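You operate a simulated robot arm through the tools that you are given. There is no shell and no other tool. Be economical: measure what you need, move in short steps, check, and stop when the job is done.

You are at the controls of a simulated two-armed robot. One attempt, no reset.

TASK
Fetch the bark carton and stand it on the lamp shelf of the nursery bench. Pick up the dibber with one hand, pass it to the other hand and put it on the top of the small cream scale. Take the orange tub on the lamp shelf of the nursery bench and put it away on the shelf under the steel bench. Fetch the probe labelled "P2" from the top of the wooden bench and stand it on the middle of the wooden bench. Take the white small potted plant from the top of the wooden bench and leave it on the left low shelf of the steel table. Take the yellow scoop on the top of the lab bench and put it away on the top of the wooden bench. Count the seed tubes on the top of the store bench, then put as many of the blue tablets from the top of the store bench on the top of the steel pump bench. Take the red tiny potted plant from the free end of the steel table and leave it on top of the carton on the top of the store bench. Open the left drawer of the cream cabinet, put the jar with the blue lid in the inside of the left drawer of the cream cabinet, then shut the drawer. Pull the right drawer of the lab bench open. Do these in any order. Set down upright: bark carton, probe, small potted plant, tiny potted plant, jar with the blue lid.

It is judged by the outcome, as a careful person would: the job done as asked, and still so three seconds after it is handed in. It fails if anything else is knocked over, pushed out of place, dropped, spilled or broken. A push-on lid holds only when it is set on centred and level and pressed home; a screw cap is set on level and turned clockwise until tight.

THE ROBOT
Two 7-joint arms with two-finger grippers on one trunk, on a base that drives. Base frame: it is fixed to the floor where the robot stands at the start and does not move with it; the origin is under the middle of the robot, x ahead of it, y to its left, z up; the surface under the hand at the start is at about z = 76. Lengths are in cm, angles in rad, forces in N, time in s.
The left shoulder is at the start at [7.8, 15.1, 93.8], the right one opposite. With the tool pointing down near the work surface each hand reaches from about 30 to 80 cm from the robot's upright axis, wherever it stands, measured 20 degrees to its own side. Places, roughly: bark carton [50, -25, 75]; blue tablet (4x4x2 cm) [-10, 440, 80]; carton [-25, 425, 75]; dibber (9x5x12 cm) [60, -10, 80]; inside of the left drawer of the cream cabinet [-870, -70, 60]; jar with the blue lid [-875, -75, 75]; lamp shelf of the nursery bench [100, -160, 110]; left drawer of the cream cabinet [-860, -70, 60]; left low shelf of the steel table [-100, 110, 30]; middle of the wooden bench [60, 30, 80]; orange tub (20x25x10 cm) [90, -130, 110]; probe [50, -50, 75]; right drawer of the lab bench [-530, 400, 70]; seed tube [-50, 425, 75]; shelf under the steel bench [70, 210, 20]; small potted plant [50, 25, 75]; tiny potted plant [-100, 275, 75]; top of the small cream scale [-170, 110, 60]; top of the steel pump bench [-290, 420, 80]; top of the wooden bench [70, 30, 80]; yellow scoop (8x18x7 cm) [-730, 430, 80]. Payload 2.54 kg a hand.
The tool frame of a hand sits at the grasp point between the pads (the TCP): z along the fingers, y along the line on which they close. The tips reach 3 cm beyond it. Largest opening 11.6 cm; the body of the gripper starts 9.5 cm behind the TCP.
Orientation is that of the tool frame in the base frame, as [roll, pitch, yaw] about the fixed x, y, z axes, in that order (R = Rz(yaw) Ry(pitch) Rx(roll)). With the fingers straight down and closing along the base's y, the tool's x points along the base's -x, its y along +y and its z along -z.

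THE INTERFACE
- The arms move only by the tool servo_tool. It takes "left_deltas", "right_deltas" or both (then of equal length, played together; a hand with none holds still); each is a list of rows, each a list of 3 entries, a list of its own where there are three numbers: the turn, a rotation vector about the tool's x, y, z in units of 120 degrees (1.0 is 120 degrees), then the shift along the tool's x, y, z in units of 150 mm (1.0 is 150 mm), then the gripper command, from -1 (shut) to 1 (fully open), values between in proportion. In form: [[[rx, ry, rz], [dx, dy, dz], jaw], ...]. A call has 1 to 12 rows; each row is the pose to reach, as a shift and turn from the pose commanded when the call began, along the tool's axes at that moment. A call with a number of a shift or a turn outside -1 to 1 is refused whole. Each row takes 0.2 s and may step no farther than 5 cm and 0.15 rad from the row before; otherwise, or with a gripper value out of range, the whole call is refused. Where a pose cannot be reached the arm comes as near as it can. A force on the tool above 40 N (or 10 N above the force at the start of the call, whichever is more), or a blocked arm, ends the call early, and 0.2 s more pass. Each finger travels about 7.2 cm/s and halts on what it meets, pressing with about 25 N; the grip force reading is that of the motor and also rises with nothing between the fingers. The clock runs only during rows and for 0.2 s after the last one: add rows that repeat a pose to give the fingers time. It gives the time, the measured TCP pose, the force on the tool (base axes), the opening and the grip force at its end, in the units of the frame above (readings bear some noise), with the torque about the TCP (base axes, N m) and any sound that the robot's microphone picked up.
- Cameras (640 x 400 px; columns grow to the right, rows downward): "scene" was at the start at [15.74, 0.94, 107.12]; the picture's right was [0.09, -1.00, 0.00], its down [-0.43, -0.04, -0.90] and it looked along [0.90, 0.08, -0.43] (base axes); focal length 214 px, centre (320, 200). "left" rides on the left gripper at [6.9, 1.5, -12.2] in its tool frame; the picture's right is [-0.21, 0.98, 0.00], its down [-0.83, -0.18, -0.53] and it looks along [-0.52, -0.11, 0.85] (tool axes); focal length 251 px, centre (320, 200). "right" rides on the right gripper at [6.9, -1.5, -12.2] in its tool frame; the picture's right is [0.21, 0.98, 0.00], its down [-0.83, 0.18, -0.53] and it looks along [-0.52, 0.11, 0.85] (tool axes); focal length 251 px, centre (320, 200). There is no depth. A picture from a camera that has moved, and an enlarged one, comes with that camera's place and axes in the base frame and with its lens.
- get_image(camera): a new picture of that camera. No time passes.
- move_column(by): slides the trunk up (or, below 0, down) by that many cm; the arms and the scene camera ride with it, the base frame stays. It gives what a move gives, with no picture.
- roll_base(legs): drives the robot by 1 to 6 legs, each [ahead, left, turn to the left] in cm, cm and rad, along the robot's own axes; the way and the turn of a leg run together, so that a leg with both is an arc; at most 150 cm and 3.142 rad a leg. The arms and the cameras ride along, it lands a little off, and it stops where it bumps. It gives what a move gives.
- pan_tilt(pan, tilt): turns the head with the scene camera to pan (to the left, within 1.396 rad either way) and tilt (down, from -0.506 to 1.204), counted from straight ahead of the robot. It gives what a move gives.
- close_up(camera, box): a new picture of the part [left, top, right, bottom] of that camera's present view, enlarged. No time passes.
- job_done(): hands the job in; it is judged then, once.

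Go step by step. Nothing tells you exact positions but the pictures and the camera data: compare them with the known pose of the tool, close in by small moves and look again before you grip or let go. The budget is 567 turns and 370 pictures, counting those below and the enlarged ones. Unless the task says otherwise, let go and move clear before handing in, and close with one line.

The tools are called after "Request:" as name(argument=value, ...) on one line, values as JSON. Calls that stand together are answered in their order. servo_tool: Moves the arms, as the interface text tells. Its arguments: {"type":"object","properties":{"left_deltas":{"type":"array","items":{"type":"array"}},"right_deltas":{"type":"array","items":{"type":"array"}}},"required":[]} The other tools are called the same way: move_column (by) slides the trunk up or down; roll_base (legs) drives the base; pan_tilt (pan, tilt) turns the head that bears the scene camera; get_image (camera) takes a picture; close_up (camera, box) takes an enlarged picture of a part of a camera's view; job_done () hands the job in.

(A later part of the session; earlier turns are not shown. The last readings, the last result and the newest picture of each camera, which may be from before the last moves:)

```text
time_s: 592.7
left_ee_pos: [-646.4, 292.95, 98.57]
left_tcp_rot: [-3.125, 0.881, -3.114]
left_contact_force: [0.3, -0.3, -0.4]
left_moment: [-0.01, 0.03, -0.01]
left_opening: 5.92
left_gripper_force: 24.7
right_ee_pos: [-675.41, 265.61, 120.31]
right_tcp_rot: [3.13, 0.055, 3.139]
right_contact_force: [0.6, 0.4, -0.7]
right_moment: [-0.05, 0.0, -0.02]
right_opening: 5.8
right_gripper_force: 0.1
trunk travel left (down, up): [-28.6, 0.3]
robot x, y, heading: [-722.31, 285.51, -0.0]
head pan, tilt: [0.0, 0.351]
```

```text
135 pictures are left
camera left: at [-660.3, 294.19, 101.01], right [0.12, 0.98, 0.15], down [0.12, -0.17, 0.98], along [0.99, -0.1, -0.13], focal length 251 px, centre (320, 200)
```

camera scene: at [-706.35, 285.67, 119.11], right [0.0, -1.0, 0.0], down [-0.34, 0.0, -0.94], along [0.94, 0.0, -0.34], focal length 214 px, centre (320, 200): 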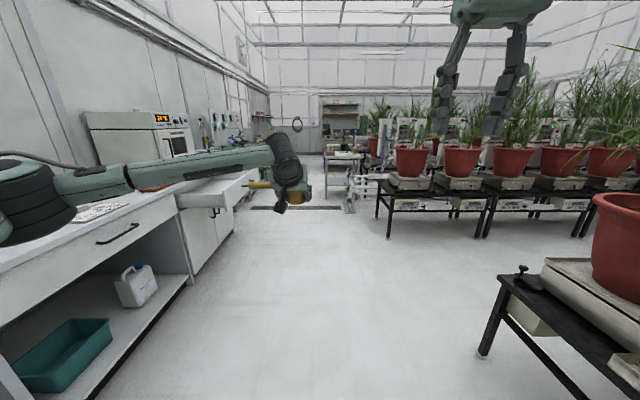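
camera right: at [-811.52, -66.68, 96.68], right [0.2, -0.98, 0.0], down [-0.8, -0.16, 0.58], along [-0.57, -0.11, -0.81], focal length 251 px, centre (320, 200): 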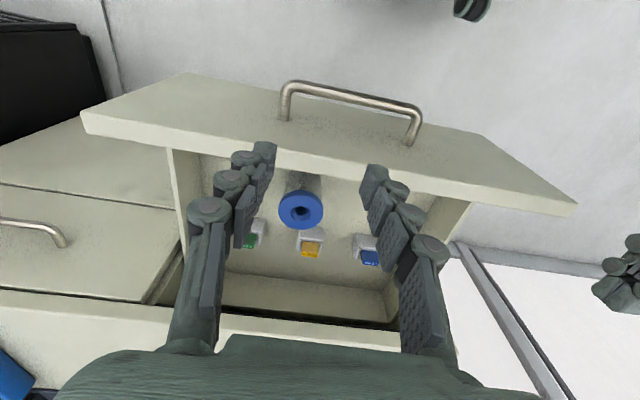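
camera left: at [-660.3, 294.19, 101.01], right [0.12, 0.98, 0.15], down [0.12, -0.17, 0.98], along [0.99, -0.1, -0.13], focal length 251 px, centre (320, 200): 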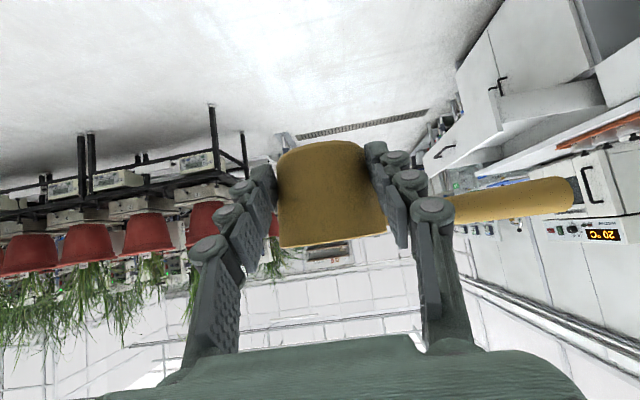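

Request:
roll_base(legs=[[110, 12, 0], [110, 10, 0]])

Request:
roll_base(legs=[[120, 5, 0]])

Request:
get_image(camera="scene")

```text
time_s: 603.7
left_ee_pos: [-425.18, 312.53, 98.56]
left_tcp_rot: [-3.124, 0.882, -3.118]
left_contact_force: [-0.3, 0.3, -0.5]
left_moment: [0.0, 0.02, 0.02]
left_opening: 5.76
left_gripper_force: 25.2
right_ee_pos: [-454.17, 285.33, 120.33]
right_tcp_rot: [3.132, 0.056, 3.134]
right_contact_force: [0.7, -0.3, -0.7]
right_moment: [0.0, 0.01, -0.01]
right_opening: 5.8
right_gripper_force: 0.0
trunk travel left (down, up): [-28.6, 0.3]
robot x, y, heading: [-501.06, 305.35, -0.007]
head pan, tilt: [0.0, 0.351]
```

```text
time_s: 609.7
left_ee_pos: [-306.91, 315.1, 98.54]
left_tcp_rot: [-3.123, 0.881, -3.131]
left_contact_force: [-0.1, -0.3, -1.1]
left_moment: [-0.01, 0.02, -0.03]
left_opening: 5.71
left_gripper_force: 25.3
right_ee_pos: [-336.3, 288.34, 120.32]
right_tcp_rot: [3.131, 0.056, 3.119]
right_contact_force: [0.1, 0.3, -0.1]
right_moment: [-0.03, 0.0, 0.0]
right_opening: 5.82
right_gripper_force: 0.1
trunk travel left (down, up): [-28.6, 0.3]
robot x, y, heading: [-383.02, 309.08, -0.015]
head pan, tilt: [0.0, 0.351]
```

```text
134 pictures are left
camera scene: at [-366.95, 308.88, 119.11], right [-0.02, -1.0, 0.0], down [-0.34, 0.01, -0.94], along [0.94, -0.02, -0.34], focal length 214 px, centre (320, 200)
```

scene: 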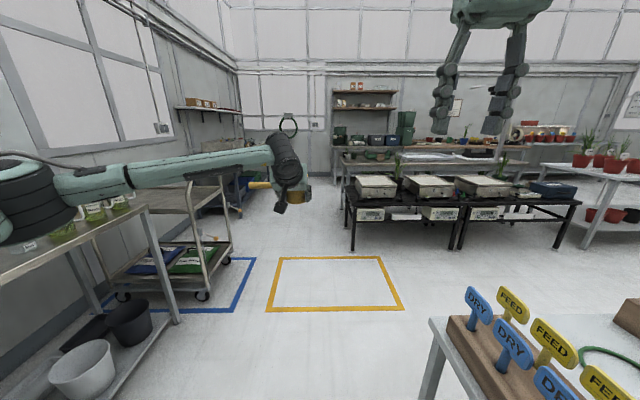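

Request:
roll_base(legs=[[150, 8, 0.015], [140, 0, 0]])

Request:
roll_base(legs=[[30, 0, 0], [0, 0, -1.57], [0, 30, 0]])

```text
refused: leg 1 is longer than a leg can be; nothing moved
```

```text
time_s: 613.3
left_ee_pos: [-278.79, 289.3, 98.59]
left_tcp_rot: [-3.125, 0.88, 2.805]
left_contact_force: [1.1, -0.2, -0.6]
left_moment: [0.01, 0.04, -0.01]
left_opening: 5.65
left_gripper_force: 24.6
right_ee_pos: [-315.39, 274.08, 120.26]
right_tcp_rot: [3.13, 0.054, 2.774]
right_contact_force: [-0.2, 0.3, 0.3]
right_moment: [0.0, 0.0, -0.01]
right_opening: 5.82
right_gripper_force: 0.1
trunk travel left (down, up): [-28.6, 0.3]
robot x, y, heading: [-352.28, 309.42, -0.363]
head pan, tilt: [0.0, 0.351]
stopped in leg 2: the robot was blocked; the commanded pose is now the measured one
```

The first drive was refused and the second one ran and got blocked. I check what it touched.

Request:
pan_tilt(pan=-0.6, tilt=0.6)

Request:
get_image(camera="scene")

Request:
pan_tilt(pan=1.2, tilt=0.6)

Request:
get_image(camera="scene")

```text
time_s: 614.3
left_ee_pos: [-278.67, 289.22, 98.52]
left_tcp_rot: [-3.125, 0.881, 2.807]
left_contact_force: [-0.3, -0.4, -0.5]
left_moment: [0.0, 0.02, -0.01]
left_opening: 5.62
left_gripper_force: 25.3
right_ee_pos: [-315.44, 274.04, 120.31]
right_tcp_rot: [3.132, 0.054, 2.774]
right_contact_force: [0.0, -0.1, -0.1]
right_moment: [-0.01, -0.01, 0.0]
right_opening: 5.81
right_gripper_force: 0.0
trunk travel left (down, up): [-28.6, 0.3]
robot x, y, heading: [-352.38, 309.4, -0.362]
head pan, tilt: [-0.6, 0.6]
```

```text
133 pictures are left
camera scene: at [-341.02, 299.76, 116.84], right [-0.82, -0.57, 0.0], down [-0.32, 0.46, -0.83], along [0.47, -0.68, -0.56], focal length 214 px, centre (320, 200)
```

scene: 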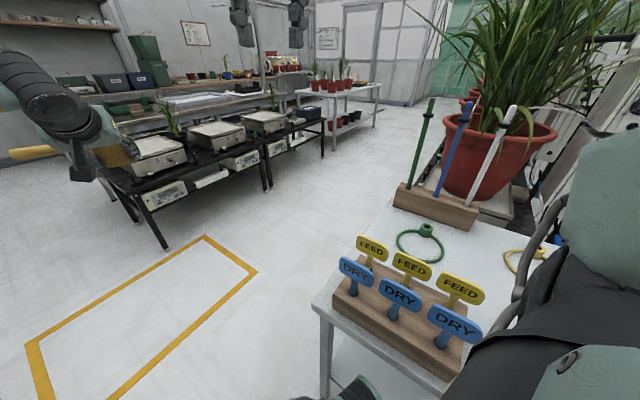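

```text
time_s: 616.1
left_ee_pos: [-278.61, 289.29, 98.54]
left_tcp_rot: [-3.123, 0.882, 2.806]
left_contact_force: [-0.4, -0.6, -1.1]
left_moment: [0.0, 0.04, -0.02]
left_opening: 5.6
left_gripper_force: 25.1
right_ee_pos: [-315.33, 273.93, 120.34]
right_tcp_rot: [3.131, 0.056, 2.775]
right_contact_force: [0.6, -0.3, 0.1]
right_moment: [-0.02, 0.02, -0.01]
right_opening: 5.78
right_gripper_force: 0.0
trunk travel left (down, up): [-28.6, 0.3]
robot x, y, heading: [-352.45, 309.29, -0.364]
head pan, tilt: [1.201, 0.6]
```

```text
132 pictures are left
camera scene: at [-340.14, 313.57, 116.84], right [0.74, -0.67, 0.0], down [-0.38, -0.42, -0.83], along [0.55, 0.61, -0.56], focal length 214 px, centre (320, 200)
```

scene: 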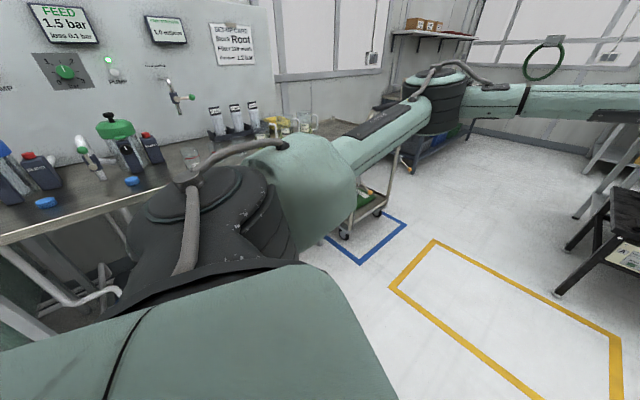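

Nothing looks disturbed. I rotate back and continue east in shorter legs.

Request:
roll_base(legs=[[0, 0, 0.36]])

Request:
pan_tilt(pan=0, tilt=0.45)

Request:
get_image(camera="scene")

```text
time_s: 617.7
left_ee_pos: [-276.41, 316.67, 98.57]
left_tcp_rot: [-3.124, 0.883, -3.114]
left_contact_force: [-0.1, 0.4, 0.1]
left_moment: [-0.01, 0.03, -0.04]
left_opening: 5.57
left_gripper_force: 24.4
right_ee_pos: [-305.17, 289.53, 120.39]
right_tcp_rot: [3.133, 0.057, 3.138]
right_contact_force: [0.5, 0.7, 0.6]
right_moment: [-0.01, 0.0, 0.02]
right_opening: 5.8
right_gripper_force: 0.1
trunk travel left (down, up): [-28.6, 0.3]
robot x, y, heading: [-351.95, 309.13, 0.0]
head pan, tilt: [1.201, 0.6]
```

```text
time_s: 619.1
left_ee_pos: [-276.34, 316.66, 98.48]
left_tcp_rot: [-3.124, 0.884, -3.114]
left_contact_force: [0.3, -0.1, -1.3]
left_moment: [0.0, 0.02, 0.0]
left_opening: 5.6
left_gripper_force: 25.3
right_ee_pos: [-305.32, 289.44, 120.4]
right_tcp_rot: [3.13, 0.056, 3.138]
right_contact_force: [0.5, -0.3, -0.7]
right_moment: [0.02, -0.03, -0.06]
right_opening: 5.83
right_gripper_force: 0.1
trunk travel left (down, up): [-28.6, 0.3]
robot x, y, heading: [-352.16, 309.26, -0.004]
head pan, tilt: [0.0, 0.45]
```

```text
131 pictures are left
camera scene: at [-336.43, 309.44, 118.19], right [0.0, -1.0, 0.0], down [-0.44, 0.0, -0.9], along [0.9, 0.0, -0.44], focal length 214 px, centre (320, 200)
```

scene: 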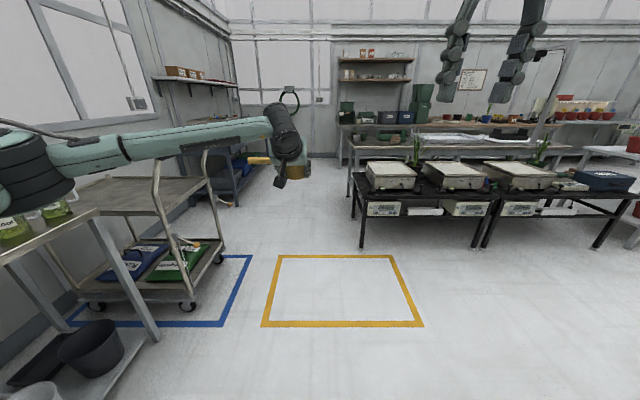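

Request:
roll_base(legs=[[145, 3, 0], [140, 3, 0]])

Request:
get_image(camera="scene")

```text
time_s: 632.9
left_ee_pos: [9.18, 325.97, 98.53]
left_tcp_rot: [-3.123, 0.88, -3.094]
left_contact_force: [1.2, 0.3, -0.9]
left_moment: [-0.04, 0.03, 0.03]
left_opening: 5.38
left_gripper_force: 25.2
right_ee_pos: [-19.22, 298.17, 120.42]
right_tcp_rot: [3.133, 0.057, -3.128]
right_contact_force: [0.5, -0.1, 0.5]
right_moment: [-0.01, 0.03, 0.02]
right_opening: 5.8
right_gripper_force: 0.1
trunk travel left (down, up): [-28.6, 0.3]
robot x, y, heading: [-66.39, 316.98, 0.022]
head pan, tilt: [0.0, 0.45]
```

```text
130 pictures are left
camera scene: at [-50.69, 317.67, 118.19], right [0.02, -1.0, 0.0], down [-0.44, -0.01, -0.9], along [0.9, 0.02, -0.44], focal length 214 px, centre (320, 200)
```

scene: 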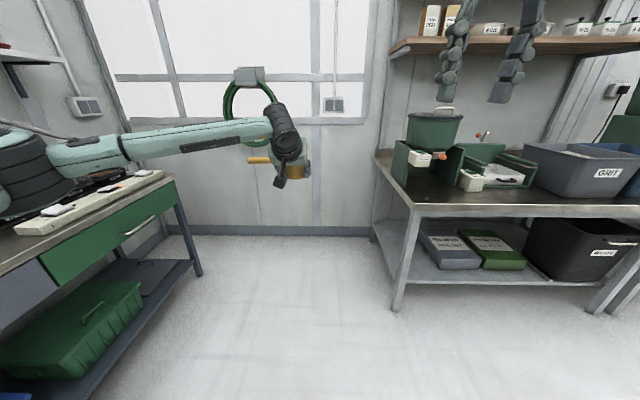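

Request:
roll_base(legs=[[0, 0, -1.59], [20, 34, 0]])

Request:
roll_base(legs=[[120, 0, 0]])

Request:
pan_tilt(pan=0.5, tilt=0.45)

Request:
get_image(camera="scene")

```text
time_s: 640.7
left_ee_pos: [-25.29, 221.38, 98.53]
left_tcp_rot: [-3.125, 0.882, 1.597]
left_contact_force: [-0.2, 0.7, -1.4]
left_moment: [0.07, 0.03, -0.01]
left_opening: 5.27
left_gripper_force: 25.1
right_ee_pos: [-52.68, 250.38, 120.38]
right_tcp_rot: [3.131, 0.054, 1.568]
right_contact_force: [0.4, 0.1, -0.1]
right_moment: [0.02, 0.03, 0.01]
right_opening: 5.81
right_gripper_force: 0.1
trunk travel left (down, up): [-28.6, 0.3]
robot x, y, heading: [-32.81, 297.4, -1.57]
head pan, tilt: [0.0, 0.45]
```

```text
time_s: 646.8
left_ee_pos: [-26.54, 100.53, 98.6]
left_tcp_rot: [-3.124, 0.881, 1.59]
left_contact_force: [-0.1, 0.5, -0.6]
left_moment: [0.02, 0.0, 0.03]
left_opening: 5.19
left_gripper_force: 25.3
right_ee_pos: [-53.61, 129.77, 120.34]
right_tcp_rot: [3.132, 0.056, 1.561]
right_contact_force: [-0.3, -0.1, 0.0]
right_moment: [0.01, 0.0, 0.03]
right_opening: 5.79
right_gripper_force: 0.0
trunk travel left (down, up): [-28.6, 0.3]
robot x, y, heading: [-33.2, 176.43, -1.578]
head pan, tilt: [0.0, 0.45]
```

```text
time_s: 647.7
left_ee_pos: [-26.56, 100.5, 98.47]
left_tcp_rot: [-3.124, 0.882, 1.592]
left_contact_force: [0.1, 0.1, -0.2]
left_moment: [0.03, -0.02, 0.01]
left_opening: 5.14
left_gripper_force: 24.6
right_ee_pos: [-53.61, 129.57, 120.44]
right_tcp_rot: [3.131, 0.055, 1.558]
right_contact_force: [-0.3, -0.1, 0.2]
right_moment: [-0.01, 0.0, -0.02]
right_opening: 5.8
right_gripper_force: 0.1
trunk travel left (down, up): [-28.6, 0.3]
robot x, y, heading: [-33.59, 176.42, -1.578]
head pan, tilt: [0.499, 0.45]
```

```text
129 pictures are left
camera scene: at [-29.28, 161.65, 118.19], right [-0.88, -0.47, 0.0], down [-0.2, 0.38, -0.9], along [0.42, -0.79, -0.44], focal length 214 px, centre (320, 200)
```

scene: 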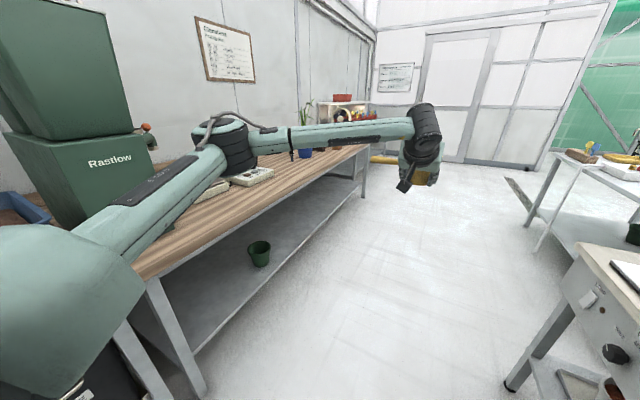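

Request:
roll_base(legs=[[136, 0, 0]])

Request:
roll_base(legs=[[0, -26, 0], [0, 0, 1.575]])

Request:
pan_tilt(pan=0.1, tilt=0.45)

Request:
get_image(camera="scene")

```text
time_s: 654.5
left_ee_pos: [-23.95, -34.88, 98.55]
left_tcp_rot: [-3.123, 0.881, 1.618]
left_contact_force: [0.1, -0.2, -0.9]
left_moment: [0.03, 0.01, 0.01]
left_opening: 5.08
left_gripper_force: 25.2
right_ee_pos: [-51.71, -6.44, 120.31]
right_tcp_rot: [3.132, 0.056, 1.586]
right_contact_force: [-0.1, -0.2, -0.5]
right_moment: [0.01, -0.03, -0.01]
right_opening: 5.79
right_gripper_force: 0.1
trunk travel left (down, up): [-28.6, 0.3]
robot x, y, heading: [-33.15, 40.69, -1.556]
head pan, tilt: [0.499, 0.45]
```

```text
time_s: 661.6
left_ee_pos: [16.58, 51.66, 98.55]
left_tcp_rot: [-3.124, 0.881, -3.062]
left_contact_force: [0.2, -0.1, -0.6]
left_moment: [0.0, 0.05, 0.0]
left_opening: 4.91
left_gripper_force: 24.9
right_ee_pos: [-10.94, 22.95, 120.39]
right_tcp_rot: [3.13, 0.056, -3.094]
right_contact_force: [0.3, -0.7, 0.0]
right_moment: [-0.02, -0.01, 0.03]
right_opening: 5.78
right_gripper_force: 0.1
trunk travel left (down, up): [-28.6, 0.3]
robot x, y, heading: [-58.53, 40.9, 0.051]
head pan, tilt: [0.499, 0.45]
```

```text
time_s: 662.5
left_ee_pos: [16.76, 51.85, 98.7]
left_tcp_rot: [-3.124, 0.882, -3.059]
left_contact_force: [-0.6, -0.5, -0.6]
left_moment: [-0.01, 0.07, 0.02]
left_opening: 4.89
left_gripper_force: 24.9
right_ee_pos: [-10.84, 22.95, 120.39]
right_tcp_rot: [3.132, 0.054, -3.095]
right_contact_force: [-0.4, -0.2, -0.5]
right_moment: [0.01, -0.02, 0.01]
right_opening: 5.78
right_gripper_force: 0.0
trunk travel left (down, up): [-28.6, 0.3]
robot x, y, heading: [-58.56, 40.77, 0.049]
head pan, tilt: [0.099, 0.45]
```

```text
128 pictures are left
camera scene: at [-43.07, 42.3, 118.19], right [0.15, -0.99, 0.0], down [-0.43, -0.07, -0.9], along [0.89, 0.14, -0.44], focal length 214 px, centre (320, 200)
```

scene: 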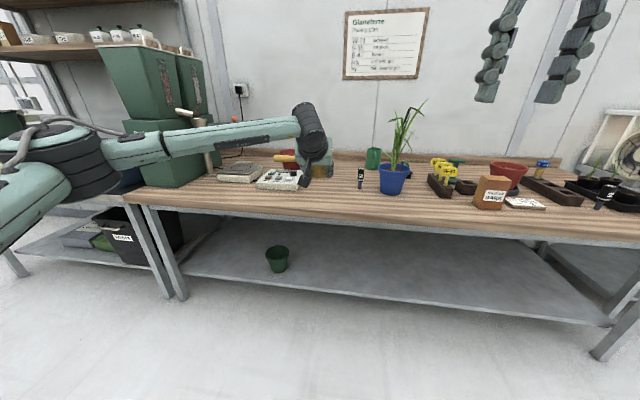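

Request:
roll_base(legs=[[26, 0, -0.05]])

Request:
get_image(camera="left")

Request:
get_image(camera="scene")

```text
time_s: 664.4
left_ee_pos: [43.31, 48.93, 98.6]
left_tcp_rot: [-3.124, 0.881, -3.109]
left_contact_force: [0.2, -0.1, -1.5]
left_moment: [-0.02, 0.02, 0.05]
left_opening: 4.87
left_gripper_force: 25.0
right_ee_pos: [14.46, 21.5, 120.27]
right_tcp_rot: [3.13, 0.056, -3.14]
right_contact_force: [-0.1, -1.1, -0.4]
right_moment: [-0.02, -0.02, -0.02]
right_opening: 5.79
right_gripper_force: 0.1
trunk travel left (down, up): [-28.6, 0.3]
robot x, y, heading: [-32.38, 41.51, 0.001]
head pan, tilt: [0.099, 0.45]
```

```text
127 pictures are left
camera left: at [29.38, 50.1, 100.97], right [0.12, 0.98, 0.15], down [0.12, -0.17, 0.98], along [0.99, -0.1, -0.14], focal length 251 px, centre (320, 200)
```

left: 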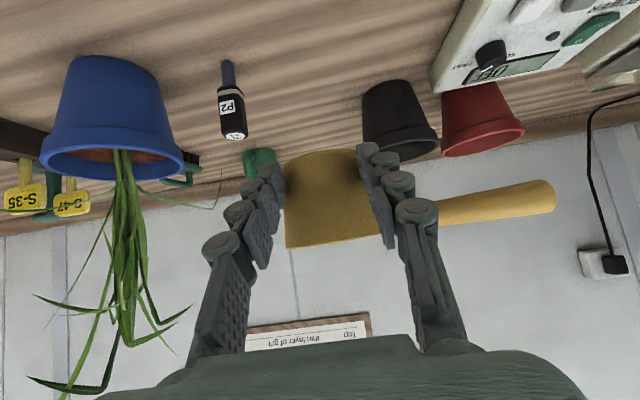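

```text
126 pictures are left
camera scene: at [-16.8, 42.26, 118.18], right [0.1, -0.99, 0.0], down [-0.43, -0.04, -0.9], along [0.9, 0.09, -0.44], focal length 214 px, centre (320, 200)
```

scene: 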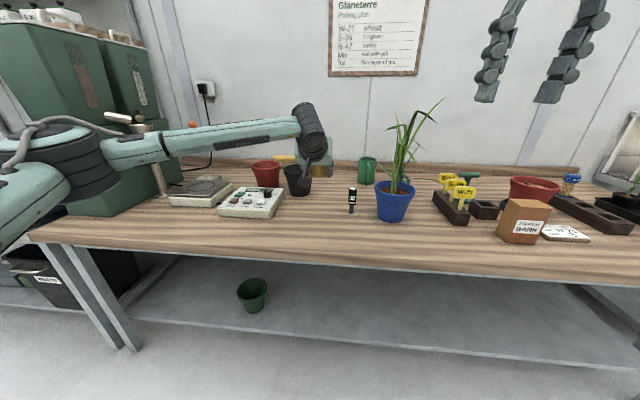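

Request:
roll_base(legs=[[1.5, -3.5, 0]])

Request:
servo_tool(left_deltas=[[[0, 0, 0], [0.25, 0, 0.21], -1], [[0, 0, 0], [0.5, 0, 0.42], -1], [[0, 0, 0], [0.7, 0, 0.59], -1], [[0, 0, 0], [0.8, 0, 0.67], -1], [[0, 0, 0], [0.8, 0, 0.67], -1]])

Request:
get_image(camera="left")

```text
time_s: 665.4
left_ee_pos: [44.69, 45.31, 98.52]
left_tcp_rot: [-3.125, 0.881, -3.11]
left_contact_force: [-0.2, -0.5, -1.1]
left_moment: [0.01, 0.07, 0.0]
left_opening: 4.86
left_gripper_force: 25.0
right_ee_pos: [15.91, 17.91, 120.39]
right_tcp_rot: [3.131, 0.055, 3.141]
right_contact_force: [0.0, -0.5, 0.9]
right_moment: [0.01, 0.0, 0.01]
right_opening: 5.8
right_gripper_force: 0.0
trunk travel left (down, up): [-28.6, 0.3]
robot x, y, heading: [-30.89, 37.72, -0.003]
head pan, tilt: [0.099, 0.45]
```

```text
time_s: 666.6
left_ee_pos: [44.89, 45.19, 82.95]
left_tcp_rot: [-3.124, 0.882, -3.109]
left_contact_force: [0.1, -1.2, -0.1]
left_moment: [-0.03, 0.03, 0.0]
left_opening: 4.84
left_gripper_force: 24.7
right_ee_pos: [15.86, 17.97, 120.44]
right_tcp_rot: [3.133, 0.057, 3.14]
right_contact_force: [0.8, -0.1, -0.6]
right_moment: [0.02, -0.04, -0.02]
right_opening: 5.8
right_gripper_force: 0.0
trunk travel left (down, up): [-28.6, 0.3]
robot x, y, heading: [-30.9, 37.85, 0.001]
head pan, tilt: [0.099, 0.45]
```

```text
125 pictures are left
camera left: at [31.02, 46.44, 85.39], right [0.12, 0.98, 0.15], down [0.12, -0.17, 0.98], along [0.99, -0.1, -0.13], focal length 251 px, centre (320, 200)
```

left: 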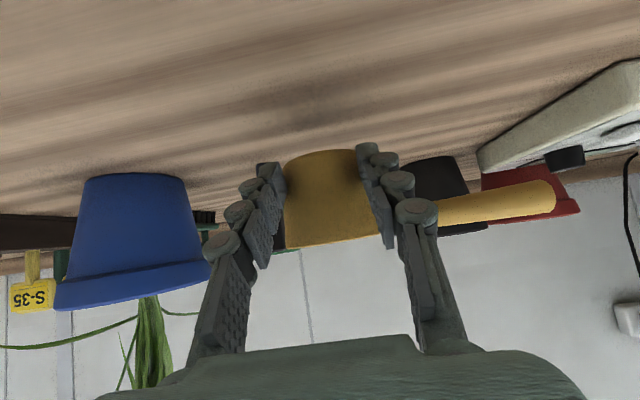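

Request:
servo_tool(left_deltas=[[[0, 0, 0], [0.06, 0, 0.05], -1], [[0, 0, 0], [0.1, 0, 0.084], -1], [[0, 0, 0], [0.14, 0, 0.118], -1], [[0, 0, 0], [0.17, 0, 0.143], -1], [[0, 0, 0], [0.19, 0, 0.16], -1], [[0, 0, 0], [0.21, 0, 0.177], -1]])

```text
time_s: 668.0
left_ee_pos: [44.87, 45.09, 78.97]
left_tcp_rot: [-3.123, 0.882, -3.108]
left_contact_force: [-0.4, 0.1, 0.4]
left_moment: [0.06, -0.02, 0.03]
left_opening: 4.81
left_gripper_force: 25.1
right_ee_pos: [15.81, 17.93, 120.41]
right_tcp_rot: [3.129, 0.057, -3.142]
right_contact_force: [0.1, 0.3, -0.4]
right_moment: [-0.02, 0.02, 0.0]
right_opening: 5.79
right_gripper_force: 0.1
trunk travel left (down, up): [-28.6, 0.3]
robot x, y, heading: [-31.37, 37.84, 0.006]
head pan, tilt: [0.099, 0.45]
```

Request:
servo_tool(left_deltas=[[[0, 0, 0], [0.01, 0, 0.008], -1], [[0, 0, 0], [0.02, 0, 0.016], -1], [[0, 0, 0], [0.02, 0, 0.016], -1]])

Request:
get_image(camera="left")

```text
time_s: 668.8
left_ee_pos: [44.88, 45.06, 78.81]
left_tcp_rot: [-3.123, 0.888, -3.108]
left_contact_force: [-2.4, 0.6, 12.6]
left_moment: [0.13, -0.29, -0.02]
left_opening: 4.71
left_gripper_force: 24.9
right_ee_pos: [15.71, 18.04, 120.47]
right_tcp_rot: [3.132, 0.059, -3.141]
right_contact_force: [1.1, 0.2, 0.0]
right_moment: [0.01, -0.02, -0.01]
right_opening: 5.8
right_gripper_force: 0.0
trunk travel left (down, up): [-28.6, 0.3]
robot x, y, heading: [-30.88, 37.83, 0.004]
head pan, tilt: [0.099, 0.45]
```

```text
124 pictures are left
camera left: at [30.98, 46.32, 81.11], right [0.12, 0.98, 0.16], down [0.11, -0.17, 0.98], along [0.99, -0.1, -0.13], focal length 251 px, centre (320, 200)
```

left: 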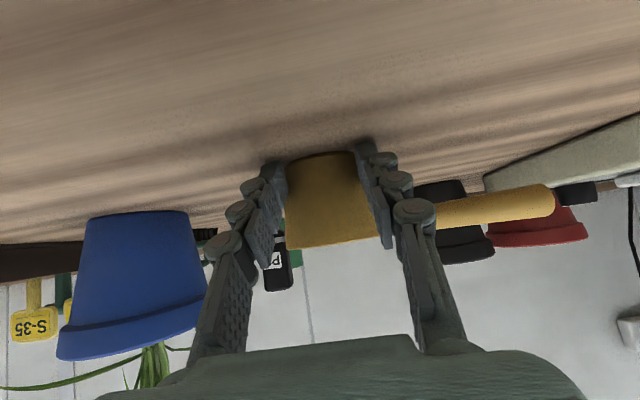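

On the bench. I release and back straight out.

Request:
servo_tool(left_deltas=[[[0, 0, 0], [-0.01, 0, -0.008], -0.1], [[0, 0, 0], [-0.01, 0, -0.008], 0.2], [[0, 0, 0], [-0.01, 0, -0.008], 0.4], [[0, 0, 0], [0.1, 0, -0.14], 0.4], [[0, 0, 0], [0.22, 0, -0.3], 0.4], [[0, 0, 0], [0.35, 0, -0.46], 0.4], [[0, 0, 0], [0.2, 0, -0.65], 0.4], [[0, 0, 0], [0.0, 0, -0.85], 0.4]])

Request:
get_image(camera="left")

Request:
get_image(camera="scene")

```text
time_s: 670.6
left_ee_pos: [34.82, 44.96, 86.37]
left_tcp_rot: [-3.125, 0.882, -3.109]
left_contact_force: [-0.9, 0.5, 0.9]
left_moment: [0.02, 0.03, -0.02]
left_opening: 8.14
left_gripper_force: 0.1
right_ee_pos: [15.8, 17.94, 120.39]
right_tcp_rot: [3.13, 0.059, 3.141]
right_contact_force: [0.0, -0.2, 0.6]
right_moment: [0.02, -0.05, 0.01]
right_opening: 5.8
right_gripper_force: 0.0
trunk travel left (down, up): [-28.6, 0.3]
robot x, y, heading: [-30.9, 37.65, -0.0]
head pan, tilt: [0.099, 0.45]
```

```text
123 pictures are left
camera left: at [21.05, 46.23, 88.81], right [0.12, 0.98, 0.16], down [0.12, -0.17, 0.98], along [0.99, -0.1, -0.13], focal length 251 px, centre (320, 200)
```

left: 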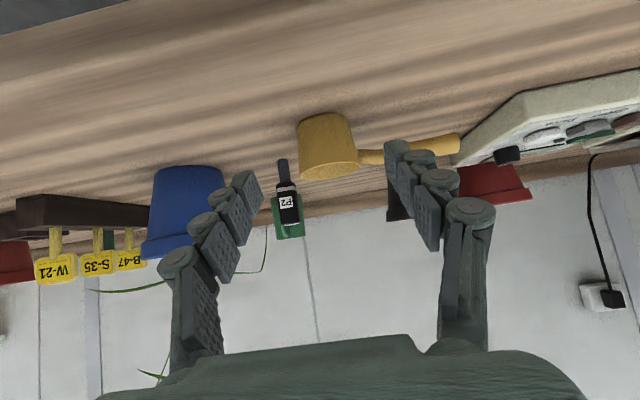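

```text
122 pictures are left
camera scene: at [-15.42, 38.76, 118.19], right [0.1, -0.99, 0.0], down [-0.43, -0.04, -0.9], along [0.9, 0.09, -0.43], focal length 214 px, centre (320, 200)
```

scene: 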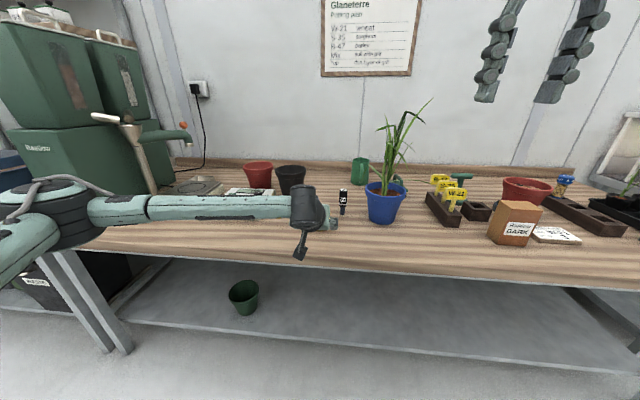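

Scoop stands on the bench. Next the bark carton: I flatten the left hand to a 25° slope, open it, and drive over to the carton.

Request:
roll_base(legs=[[-15, 0, 0], [0, -58, 0]])

Request:
servo_tool(left_deltas=[[[0, -0.06, 0], [0, 0, 0], 1], [[0, -0.125, 0], [0, 0, 0], 1], [[0, -0.125, 0], [0, 0, 0], 1]])

Request:
pan_tilt(pan=0, tilt=0.5)

Request:
get_image(camera="scene")

Request:
get_image(camera="left")

```text
time_s: 677.8
left_ee_pos: [19.9, -13.81, 86.34]
left_tcp_rot: [-3.125, 0.882, -3.102]
left_contact_force: [-0.3, 0.1, 0.4]
left_moment: [0.01, 0.05, -0.02]
left_opening: 8.13
left_gripper_force: 0.1
right_ee_pos: [0.98, -41.03, 120.3]
right_tcp_rot: [3.131, 0.058, -3.135]
right_contact_force: [-0.2, -0.2, 0.3]
right_moment: [0.01, 0.04, -0.04]
right_opening: 5.78
right_gripper_force: 0.1
trunk travel left (down, up): [-28.6, 0.3]
robot x, y, heading: [-46.08, -21.49, 0.008]
head pan, tilt: [0.099, 0.45]
```

```text
time_s: 678.6
left_ee_pos: [19.88, -13.8, 86.46]
left_tcp_rot: [-3.114, 1.143, -3.093]
left_contact_force: [0.2, 0.3, 0.1]
left_moment: [0.01, 0.02, -0.02]
left_opening: 11.6
left_gripper_force: 0.1
right_ee_pos: [0.93, -40.89, 120.27]
right_tcp_rot: [3.131, 0.057, -3.134]
right_contact_force: [-0.8, 0.3, 0.2]
right_moment: [0.01, 0.0, 0.01]
right_opening: 5.81
right_gripper_force: 0.1
trunk travel left (down, up): [-28.6, 0.3]
robot x, y, heading: [-46.02, -21.81, 0.012]
head pan, tilt: [0.099, 0.45]
```

```text
time_s: 679.2
left_ee_pos: [19.96, -13.91, 86.32]
left_tcp_rot: [-3.116, 1.141, -3.093]
left_contact_force: [-0.6, -1.3, -1.0]
left_moment: [0.02, 0.01, 0.03]
left_opening: 11.62
left_gripper_force: 0.0
right_ee_pos: [1.01, -40.89, 120.32]
right_tcp_rot: [3.131, 0.058, -3.133]
right_contact_force: [-0.7, 0.5, 0.8]
right_moment: [0.0, 0.02, -0.03]
right_opening: 5.81
right_gripper_force: 0.1
trunk travel left (down, up): [-28.6, 0.3]
robot x, y, heading: [-46.34, -21.78, 0.008]
head pan, tilt: [0.0, 0.499]
```

```text
121 pictures are left
camera scene: at [-30.42, -21.31, 117.75], right [0.01, -1.0, 0.0], down [-0.48, 0.0, -0.88], along [0.88, 0.01, -0.48], focal length 214 px, centre (320, 200)
```

scene: 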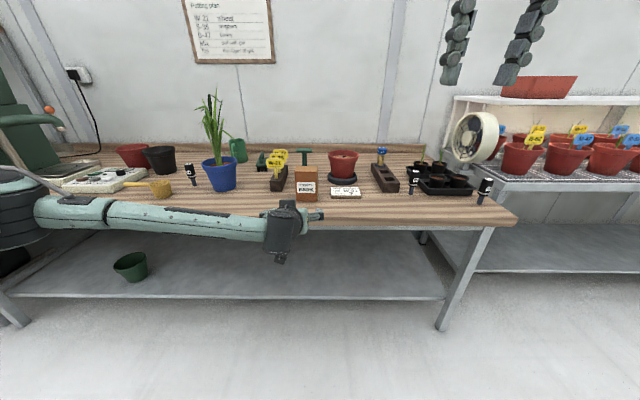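

```text
120 pictures are left
camera left: at [5.88, -12.82, 85.15], right [0.06, 0.98, 0.18], down [-0.14, -0.17, 0.97], along [0.99, -0.09, 0.12], focal length 251 px, centre (320, 200)
```

left: 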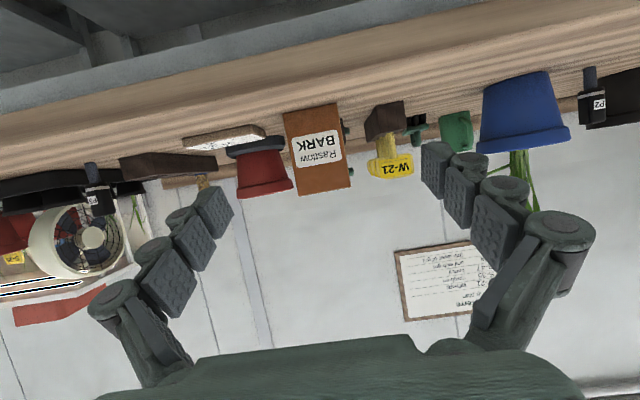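

Request:
roll_base(legs=[[15, -1.5, -0.04]])

Request:
get_image(camera="left")

```text
time_s: 680.6
left_ee_pos: [35.51, -18.04, 86.21]
left_tcp_rot: [-3.115, 1.141, -3.132]
left_contact_force: [0.3, 0.4, -0.3]
left_moment: [0.0, 0.01, -0.02]
left_opening: 11.59
left_gripper_force: 0.1
right_ee_pos: [15.47, -44.38, 120.25]
right_tcp_rot: [3.131, 0.055, 3.109]
right_contact_force: [0.6, 0.2, 0.1]
right_moment: [0.03, 0.01, 0.02]
right_opening: 5.79
right_gripper_force: 0.1
trunk travel left (down, up): [-28.6, 0.3]
robot x, y, heading: [-30.88, -23.3, -0.032]
head pan, tilt: [0.0, 0.499]
```

```text
119 pictures are left
camera left: at [21.38, -16.45, 85.1], right [0.1, 0.98, 0.18], down [-0.14, -0.17, 0.97], along [0.98, -0.13, 0.12], focal length 251 px, centre (320, 200)
```

left: 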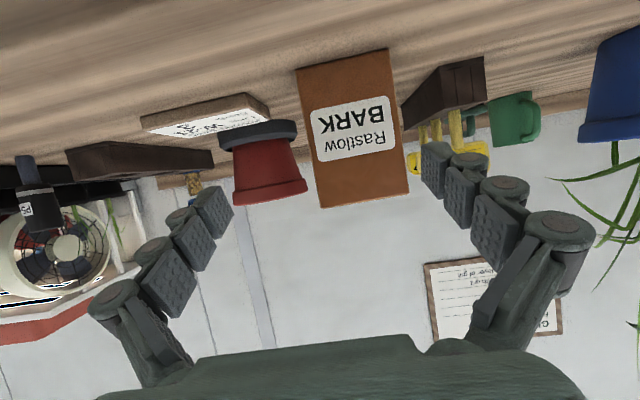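

Request:
servo_tool(left_deltas=[[[0, 0, 0], [0.1, 0.08, 0.05], 1], [[0, 0, 0], [0.22, 0.16, 0.1], 1], [[0, 0, 0], [0.12, 0.16, 0.35], 1], [[0, 0, 0], [0.0, 0.16, 0.6], 1], [[0, 0, 0], [-0.117, 0.16, 0.848], 1], [[0, 0, 0], [-0.117, 0.16, 0.848], 1]])

Request:
get_image(camera="left")

```text
time_s: 682.0
left_ee_pos: [47.59, -15.98, 82.91]
left_tcp_rot: [-3.114, 1.143, -3.131]
left_contact_force: [0.0, -0.4, 0.5]
left_moment: [-0.01, 0.0, 0.01]
left_opening: 11.6
left_gripper_force: 0.1
right_ee_pos: [15.37, -44.4, 120.47]
right_tcp_rot: [3.131, 0.057, 3.11]
right_contact_force: [-0.4, 0.1, -1.4]
right_moment: [-0.02, 0.0, -0.02]
right_opening: 5.79
right_gripper_force: 0.0
trunk travel left (down, up): [-28.6, 0.3]
robot x, y, heading: [-30.86, -23.3, -0.032]
head pan, tilt: [0.0, 0.499]
```

```text
118 pictures are left
camera left: at [33.61, -14.33, 81.76], right [0.1, 0.98, 0.18], down [-0.15, -0.17, 0.97], along [0.98, -0.13, 0.12], focal length 251 px, centre (320, 200)
```

left: 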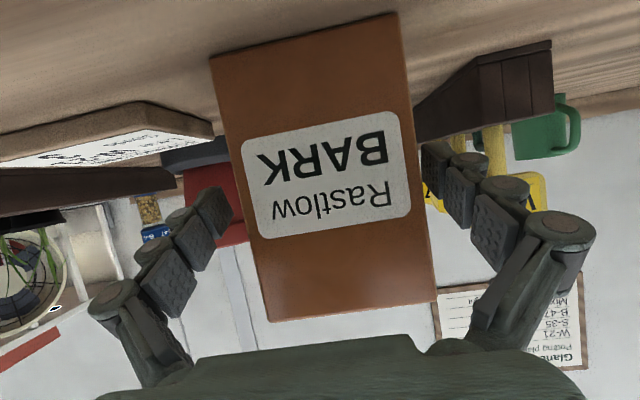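

Request:
servo_tool(left_deltas=[[[0, 0, 0], [0, 0, 0], 0.8], [[0, 0, 0], [0, 0, 0], 0.6], [[0, 0, 0], [0, 0, 0], 0.4], [[0, 0, 0], [0, 0, 0], -1], [[0, 0, 0], [0, 0, 0], -1], [[0, 0, 0], [0, 0, 0], -1]])

Request:
servo_tool(left_deltas=[[[0, 0, 0], [-0.15, 0, -0.07], -1], [[0, 0, 0], [-0.35, 0, -0.16], -1], [[0, 0, 0], [-0.6, 0, -0.275], -1], [[0, 0, 0], [-0.85, 0, -0.39], -1], [[0, 0, 0], [-0.85, 0, -0.39], -1]])

Request:
get_image(camera="left")

Request:
get_image(camera="scene")

```text
time_s: 683.4
left_ee_pos: [47.52, -15.86, 82.97]
left_tcp_rot: [-3.116, 1.144, -3.132]
left_contact_force: [-0.2, 1.9, 1.2]
left_moment: [0.22, 0.06, -0.02]
left_opening: 8.49
left_gripper_force: 25.0
right_ee_pos: [15.36, -44.33, 120.41]
right_tcp_rot: [3.132, 0.057, 3.11]
right_contact_force: [0.3, 0.9, -0.8]
right_moment: [0.02, 0.02, -0.01]
right_opening: 5.8
right_gripper_force: 0.1
trunk travel left (down, up): [-28.6, 0.3]
robot x, y, heading: [-31.13, -23.06, -0.031]
head pan, tilt: [0.0, 0.499]
```

```text
time_s: 684.6
left_ee_pos: [47.56, -15.68, 96.63]
left_tcp_rot: [-3.116, 1.141, -3.13]
left_contact_force: [-0.4, 0.0, -3.5]
left_moment: [-0.02, 0.03, 0.01]
left_opening: 8.51
left_gripper_force: 24.4
right_ee_pos: [15.49, -44.45, 120.33]
right_tcp_rot: [3.131, 0.055, 3.11]
right_contact_force: [-0.2, 0.4, 0.3]
right_moment: [-0.03, 0.0, -0.01]
right_opening: 5.79
right_gripper_force: 0.0
trunk travel left (down, up): [-28.6, 0.3]
robot x, y, heading: [-31.02, -23.16, -0.03]
head pan, tilt: [0.0, 0.499]
```

```text
117 pictures are left
camera left: at [33.58, -14.22, 95.56], right [0.1, 0.98, 0.18], down [-0.14, -0.17, 0.97], along [0.98, -0.13, 0.12], focal length 251 px, centre (320, 200)
```

left: 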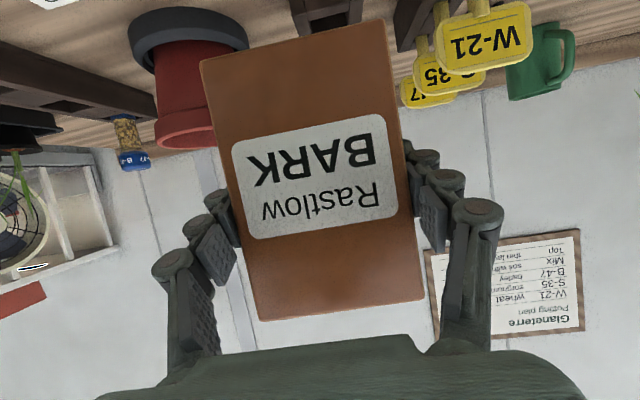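

```text
116 pictures are left
camera scene: at [-15.21, -23.55, 117.73], right [-0.03, -1.0, 0.0], down [-0.48, 0.01, -0.88], along [0.88, -0.03, -0.48], focal length 214 px, centre (320, 200)
```

scene: 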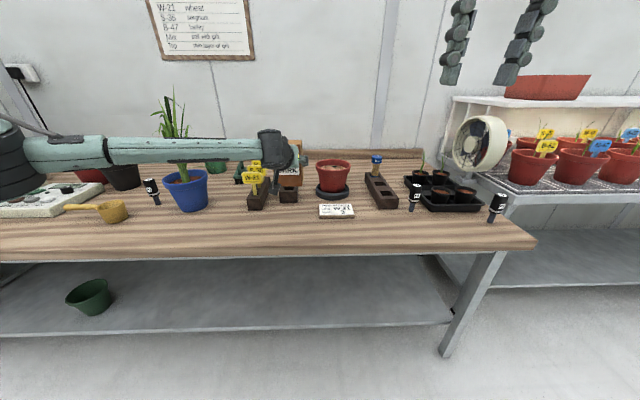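

Carton is held. I back away and drive right to the nursery bench to inspect its lamp shelf.

Request:
roll_base(legs=[[-30, 0, 0.03], [0, -122, 0]])

Request:
pan_tilt(pan=0, tilt=0.2)

Request:
get_image(camera="scene")

```text
time_s: 698.2
left_ee_pos: [18.64, -133.05, 96.69]
left_tcp_rot: [-3.114, 1.142, -3.079]
left_contact_force: [-0.9, 0.7, -2.9]
left_moment: [0.02, 0.02, -0.02]
left_opening: 8.47
left_gripper_force: 25.4
right_ee_pos: [-12.07, -163.31, 120.32]
right_tcp_rot: [3.13, 0.056, -3.121]
right_contact_force: [0.0, 0.4, 0.8]
right_moment: [-0.02, -0.02, -0.03]
right_opening: 5.79
right_gripper_force: 0.1
trunk travel left (down, up): [-28.6, 0.3]
robot x, y, heading: [-59.69, -144.8, 0.027]
head pan, tilt: [0.0, 0.499]
```

```text
time_s: 699.0
left_ee_pos: [18.56, -133.07, 96.73]
left_tcp_rot: [-3.115, 1.142, -3.078]
left_contact_force: [-0.3, 0.4, -3.3]
left_moment: [-0.03, 0.0, 0.02]
left_opening: 8.49
left_gripper_force: 25.0
right_ee_pos: [-12.07, -163.27, 120.37]
right_tcp_rot: [3.131, 0.055, -3.121]
right_contact_force: [0.9, -0.4, -0.3]
right_moment: [-0.03, 0.03, 0.02]
right_opening: 5.8
right_gripper_force: 0.0
trunk travel left (down, up): [-28.6, 0.3]
robot x, y, heading: [-59.26, -144.89, 0.03]
head pan, tilt: [0.0, 0.201]
```

```text
115 pictures are left
camera scene: at [-43.5, -144.03, 120.5], right [0.02, -1.0, 0.0], down [-0.2, 0.0, -0.98], along [0.98, 0.02, -0.2], focal length 214 px, centre (320, 200)
```

scene: 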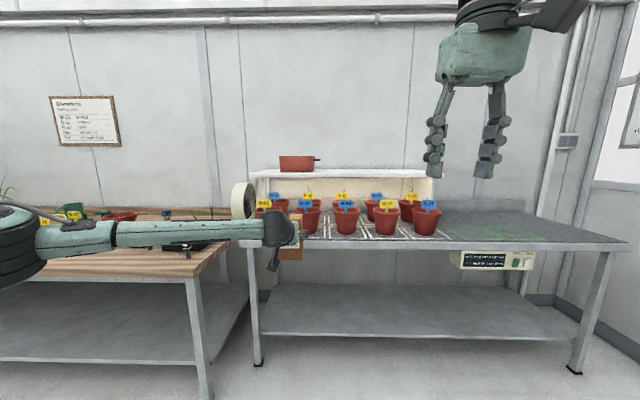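

Request:
close_up(camera="scene", box=[220, 140, 460, 260])

```text
2.67 times, centred on (340, 200) of scene
camera zoom: at [-43.5, -144.03, 120.5], right [0.02, -1.0, 0.0], down [-0.2, 0.0, -0.98], along [0.98, 0.02, -0.2], focal length 572 px, centre (267, 200)
```

zoom: 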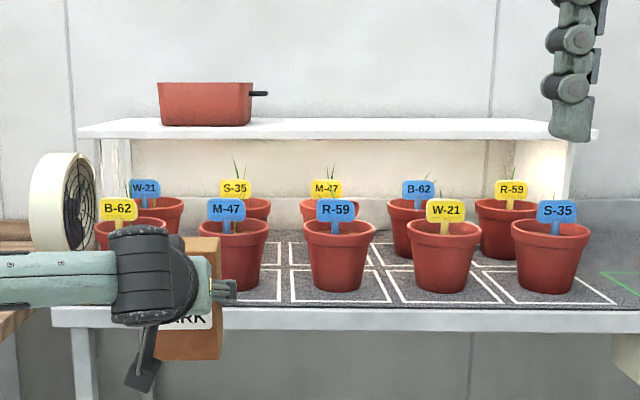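

Request:
servo_tool(left_deltas=[[[0, 0, 0], [-0.25, 0, -0.11], -1], [[0, 0, 0], [-0.5, 0, -0.23], -1], [[0, 0, 0], [-0.75, 0, -0.34], -1], [[0, 0, 0], [-1.0, 0, -0.46], -1], [[0, 0, 0], [-1.0, 0, -0.46], -1]])

Request:
roll_base(legs=[[45, 0, -0.03]])

Request:
get_image(camera="scene")

Request:
get_image(camera="right")

```text
time_s: 700.2
left_ee_pos: [18.64, -132.84, 113.34]
left_tcp_rot: [-3.115, 1.141, -3.078]
left_contact_force: [0.3, 0.2, -3.4]
left_moment: [0.03, 0.05, 0.02]
left_opening: 8.46
left_gripper_force: 25.3
right_ee_pos: [-11.92, -163.24, 120.38]
right_tcp_rot: [3.13, 0.054, -3.121]
right_contact_force: [-0.1, 0.7, 0.1]
right_moment: [-0.01, 0.03, -0.02]
right_opening: 5.78
right_gripper_force: 0.1
trunk travel left (down, up): [-28.6, 0.3]
robot x, y, heading: [-59.53, -144.61, 0.027]
head pan, tilt: [0.0, 0.201]
```

```text
time_s: 703.0
left_ee_pos: [65.28, -134.57, 113.32]
left_tcp_rot: [-3.116, 1.142, -3.104]
left_contact_force: [0.6, 0.0, -3.6]
left_moment: [0.01, 0.03, 0.03]
left_opening: 8.43
left_gripper_force: 25.4
right_ee_pos: [33.84, -163.96, 120.31]
right_tcp_rot: [3.132, 0.056, 3.136]
right_contact_force: [0.6, -0.5, 0.6]
right_moment: [-0.01, 0.02, 0.01]
right_opening: 5.78
right_gripper_force: 0.2
trunk travel left (down, up): [-28.6, 0.3]
robot x, y, heading: [-13.21, -143.81, -0.005]
head pan, tilt: [0.0, 0.201]
```

```text
113 pictures are left
camera scene: at [2.9, -143.97, 120.5], right [0.0, -1.0, 0.0], down [-0.2, 0.0, -0.98], along [0.98, 0.0, -0.2], focal length 214 px, centre (320, 200)
```

scene: 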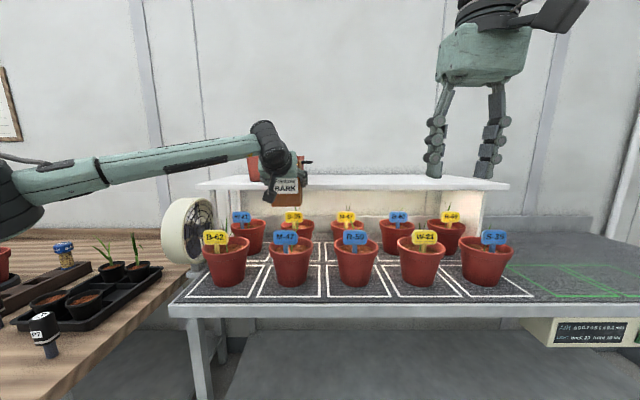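

```text
112 pictures are left
camera right: at [26.28, -165.71, 132.14], right [-0.21, 0.98, 0.0], down [0.8, 0.17, 0.58], along [0.57, 0.12, -0.81], focal length 251 px, centre (320, 200)
```

right: 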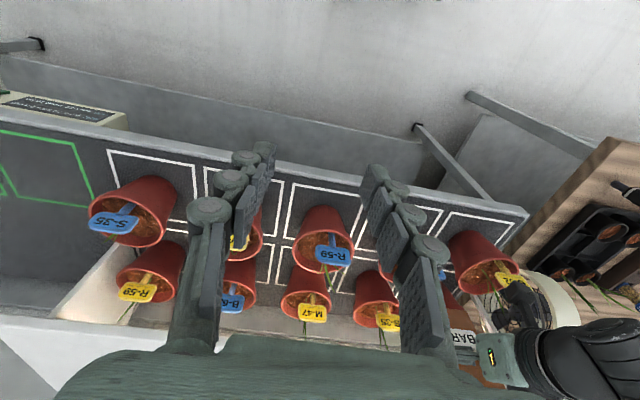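

Shelf estimated at z≈111, front x≈79, y from -210 to -99; the tub sits at y≈-138…-118. I raise the carton, then slide right to the free part of the shelf.

Request:
servo_tool(left_deltas=[[[0, 0, 0], [-0.1, 0, -0.25], -1], [[0, 0, 0], [-0.2, 0, -0.5], -1], [[0, 0, 0], [-0.3, 0, -0.75], -1], [[0, 0, 0], [-0.4, 0, -1.0], -1], [[0, 0, 0], [-0.4, 0, -1.0], -1]])

Request:
roll_base(legs=[[0, -32, 0]])

Request:
get_image(camera="scene")

```text
time_s: 704.2
left_ee_pos: [54.3, -134.37, 124.86]
left_tcp_rot: [-3.117, 1.141, -3.107]
left_contact_force: [-0.6, 0.5, -2.6]
left_moment: [0.0, 0.02, 0.01]
left_opening: 8.49
left_gripper_force: 24.7
right_ee_pos: [33.78, -163.98, 120.36]
right_tcp_rot: [3.131, 0.056, 3.136]
right_contact_force: [0.1, 1.0, -0.1]
right_moment: [-0.01, 0.02, 0.01]
right_opening: 5.8
right_gripper_force: 0.0
trunk travel left (down, up): [-28.6, 0.3]
robot x, y, heading: [-12.74, -144.0, -0.003]
head pan, tilt: [0.0, 0.201]
```

```text
time_s: 707.8
left_ee_pos: [54.07, -165.0, 124.87]
left_tcp_rot: [-3.116, 1.142, -3.1]
left_contact_force: [0.3, -0.3, -2.9]
left_moment: [0.0, 0.03, 0.0]
left_opening: 8.43
left_gripper_force: 25.0
right_ee_pos: [33.92, -194.71, 120.29]
right_tcp_rot: [3.132, 0.058, -3.141]
right_contact_force: [0.2, -0.5, 0.4]
right_moment: [0.0, 0.01, 0.0]
right_opening: 5.79
right_gripper_force: 0.0
trunk travel left (down, up): [-28.6, 0.3]
robot x, y, heading: [-13.0, -174.88, 0.003]
head pan, tilt: [0.0, 0.201]
```

```text
111 pictures are left
camera scene: at [2.85, -174.82, 120.51], right [0.0, -1.0, 0.0], down [-0.2, 0.0, -0.98], along [0.98, 0.0, -0.2], focal length 214 px, centre (320, 200)
```

scene: 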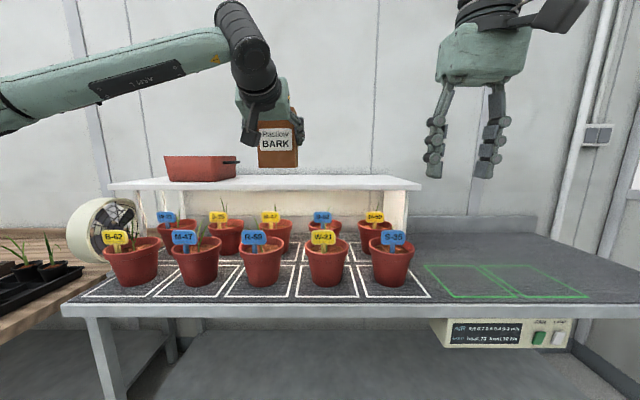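

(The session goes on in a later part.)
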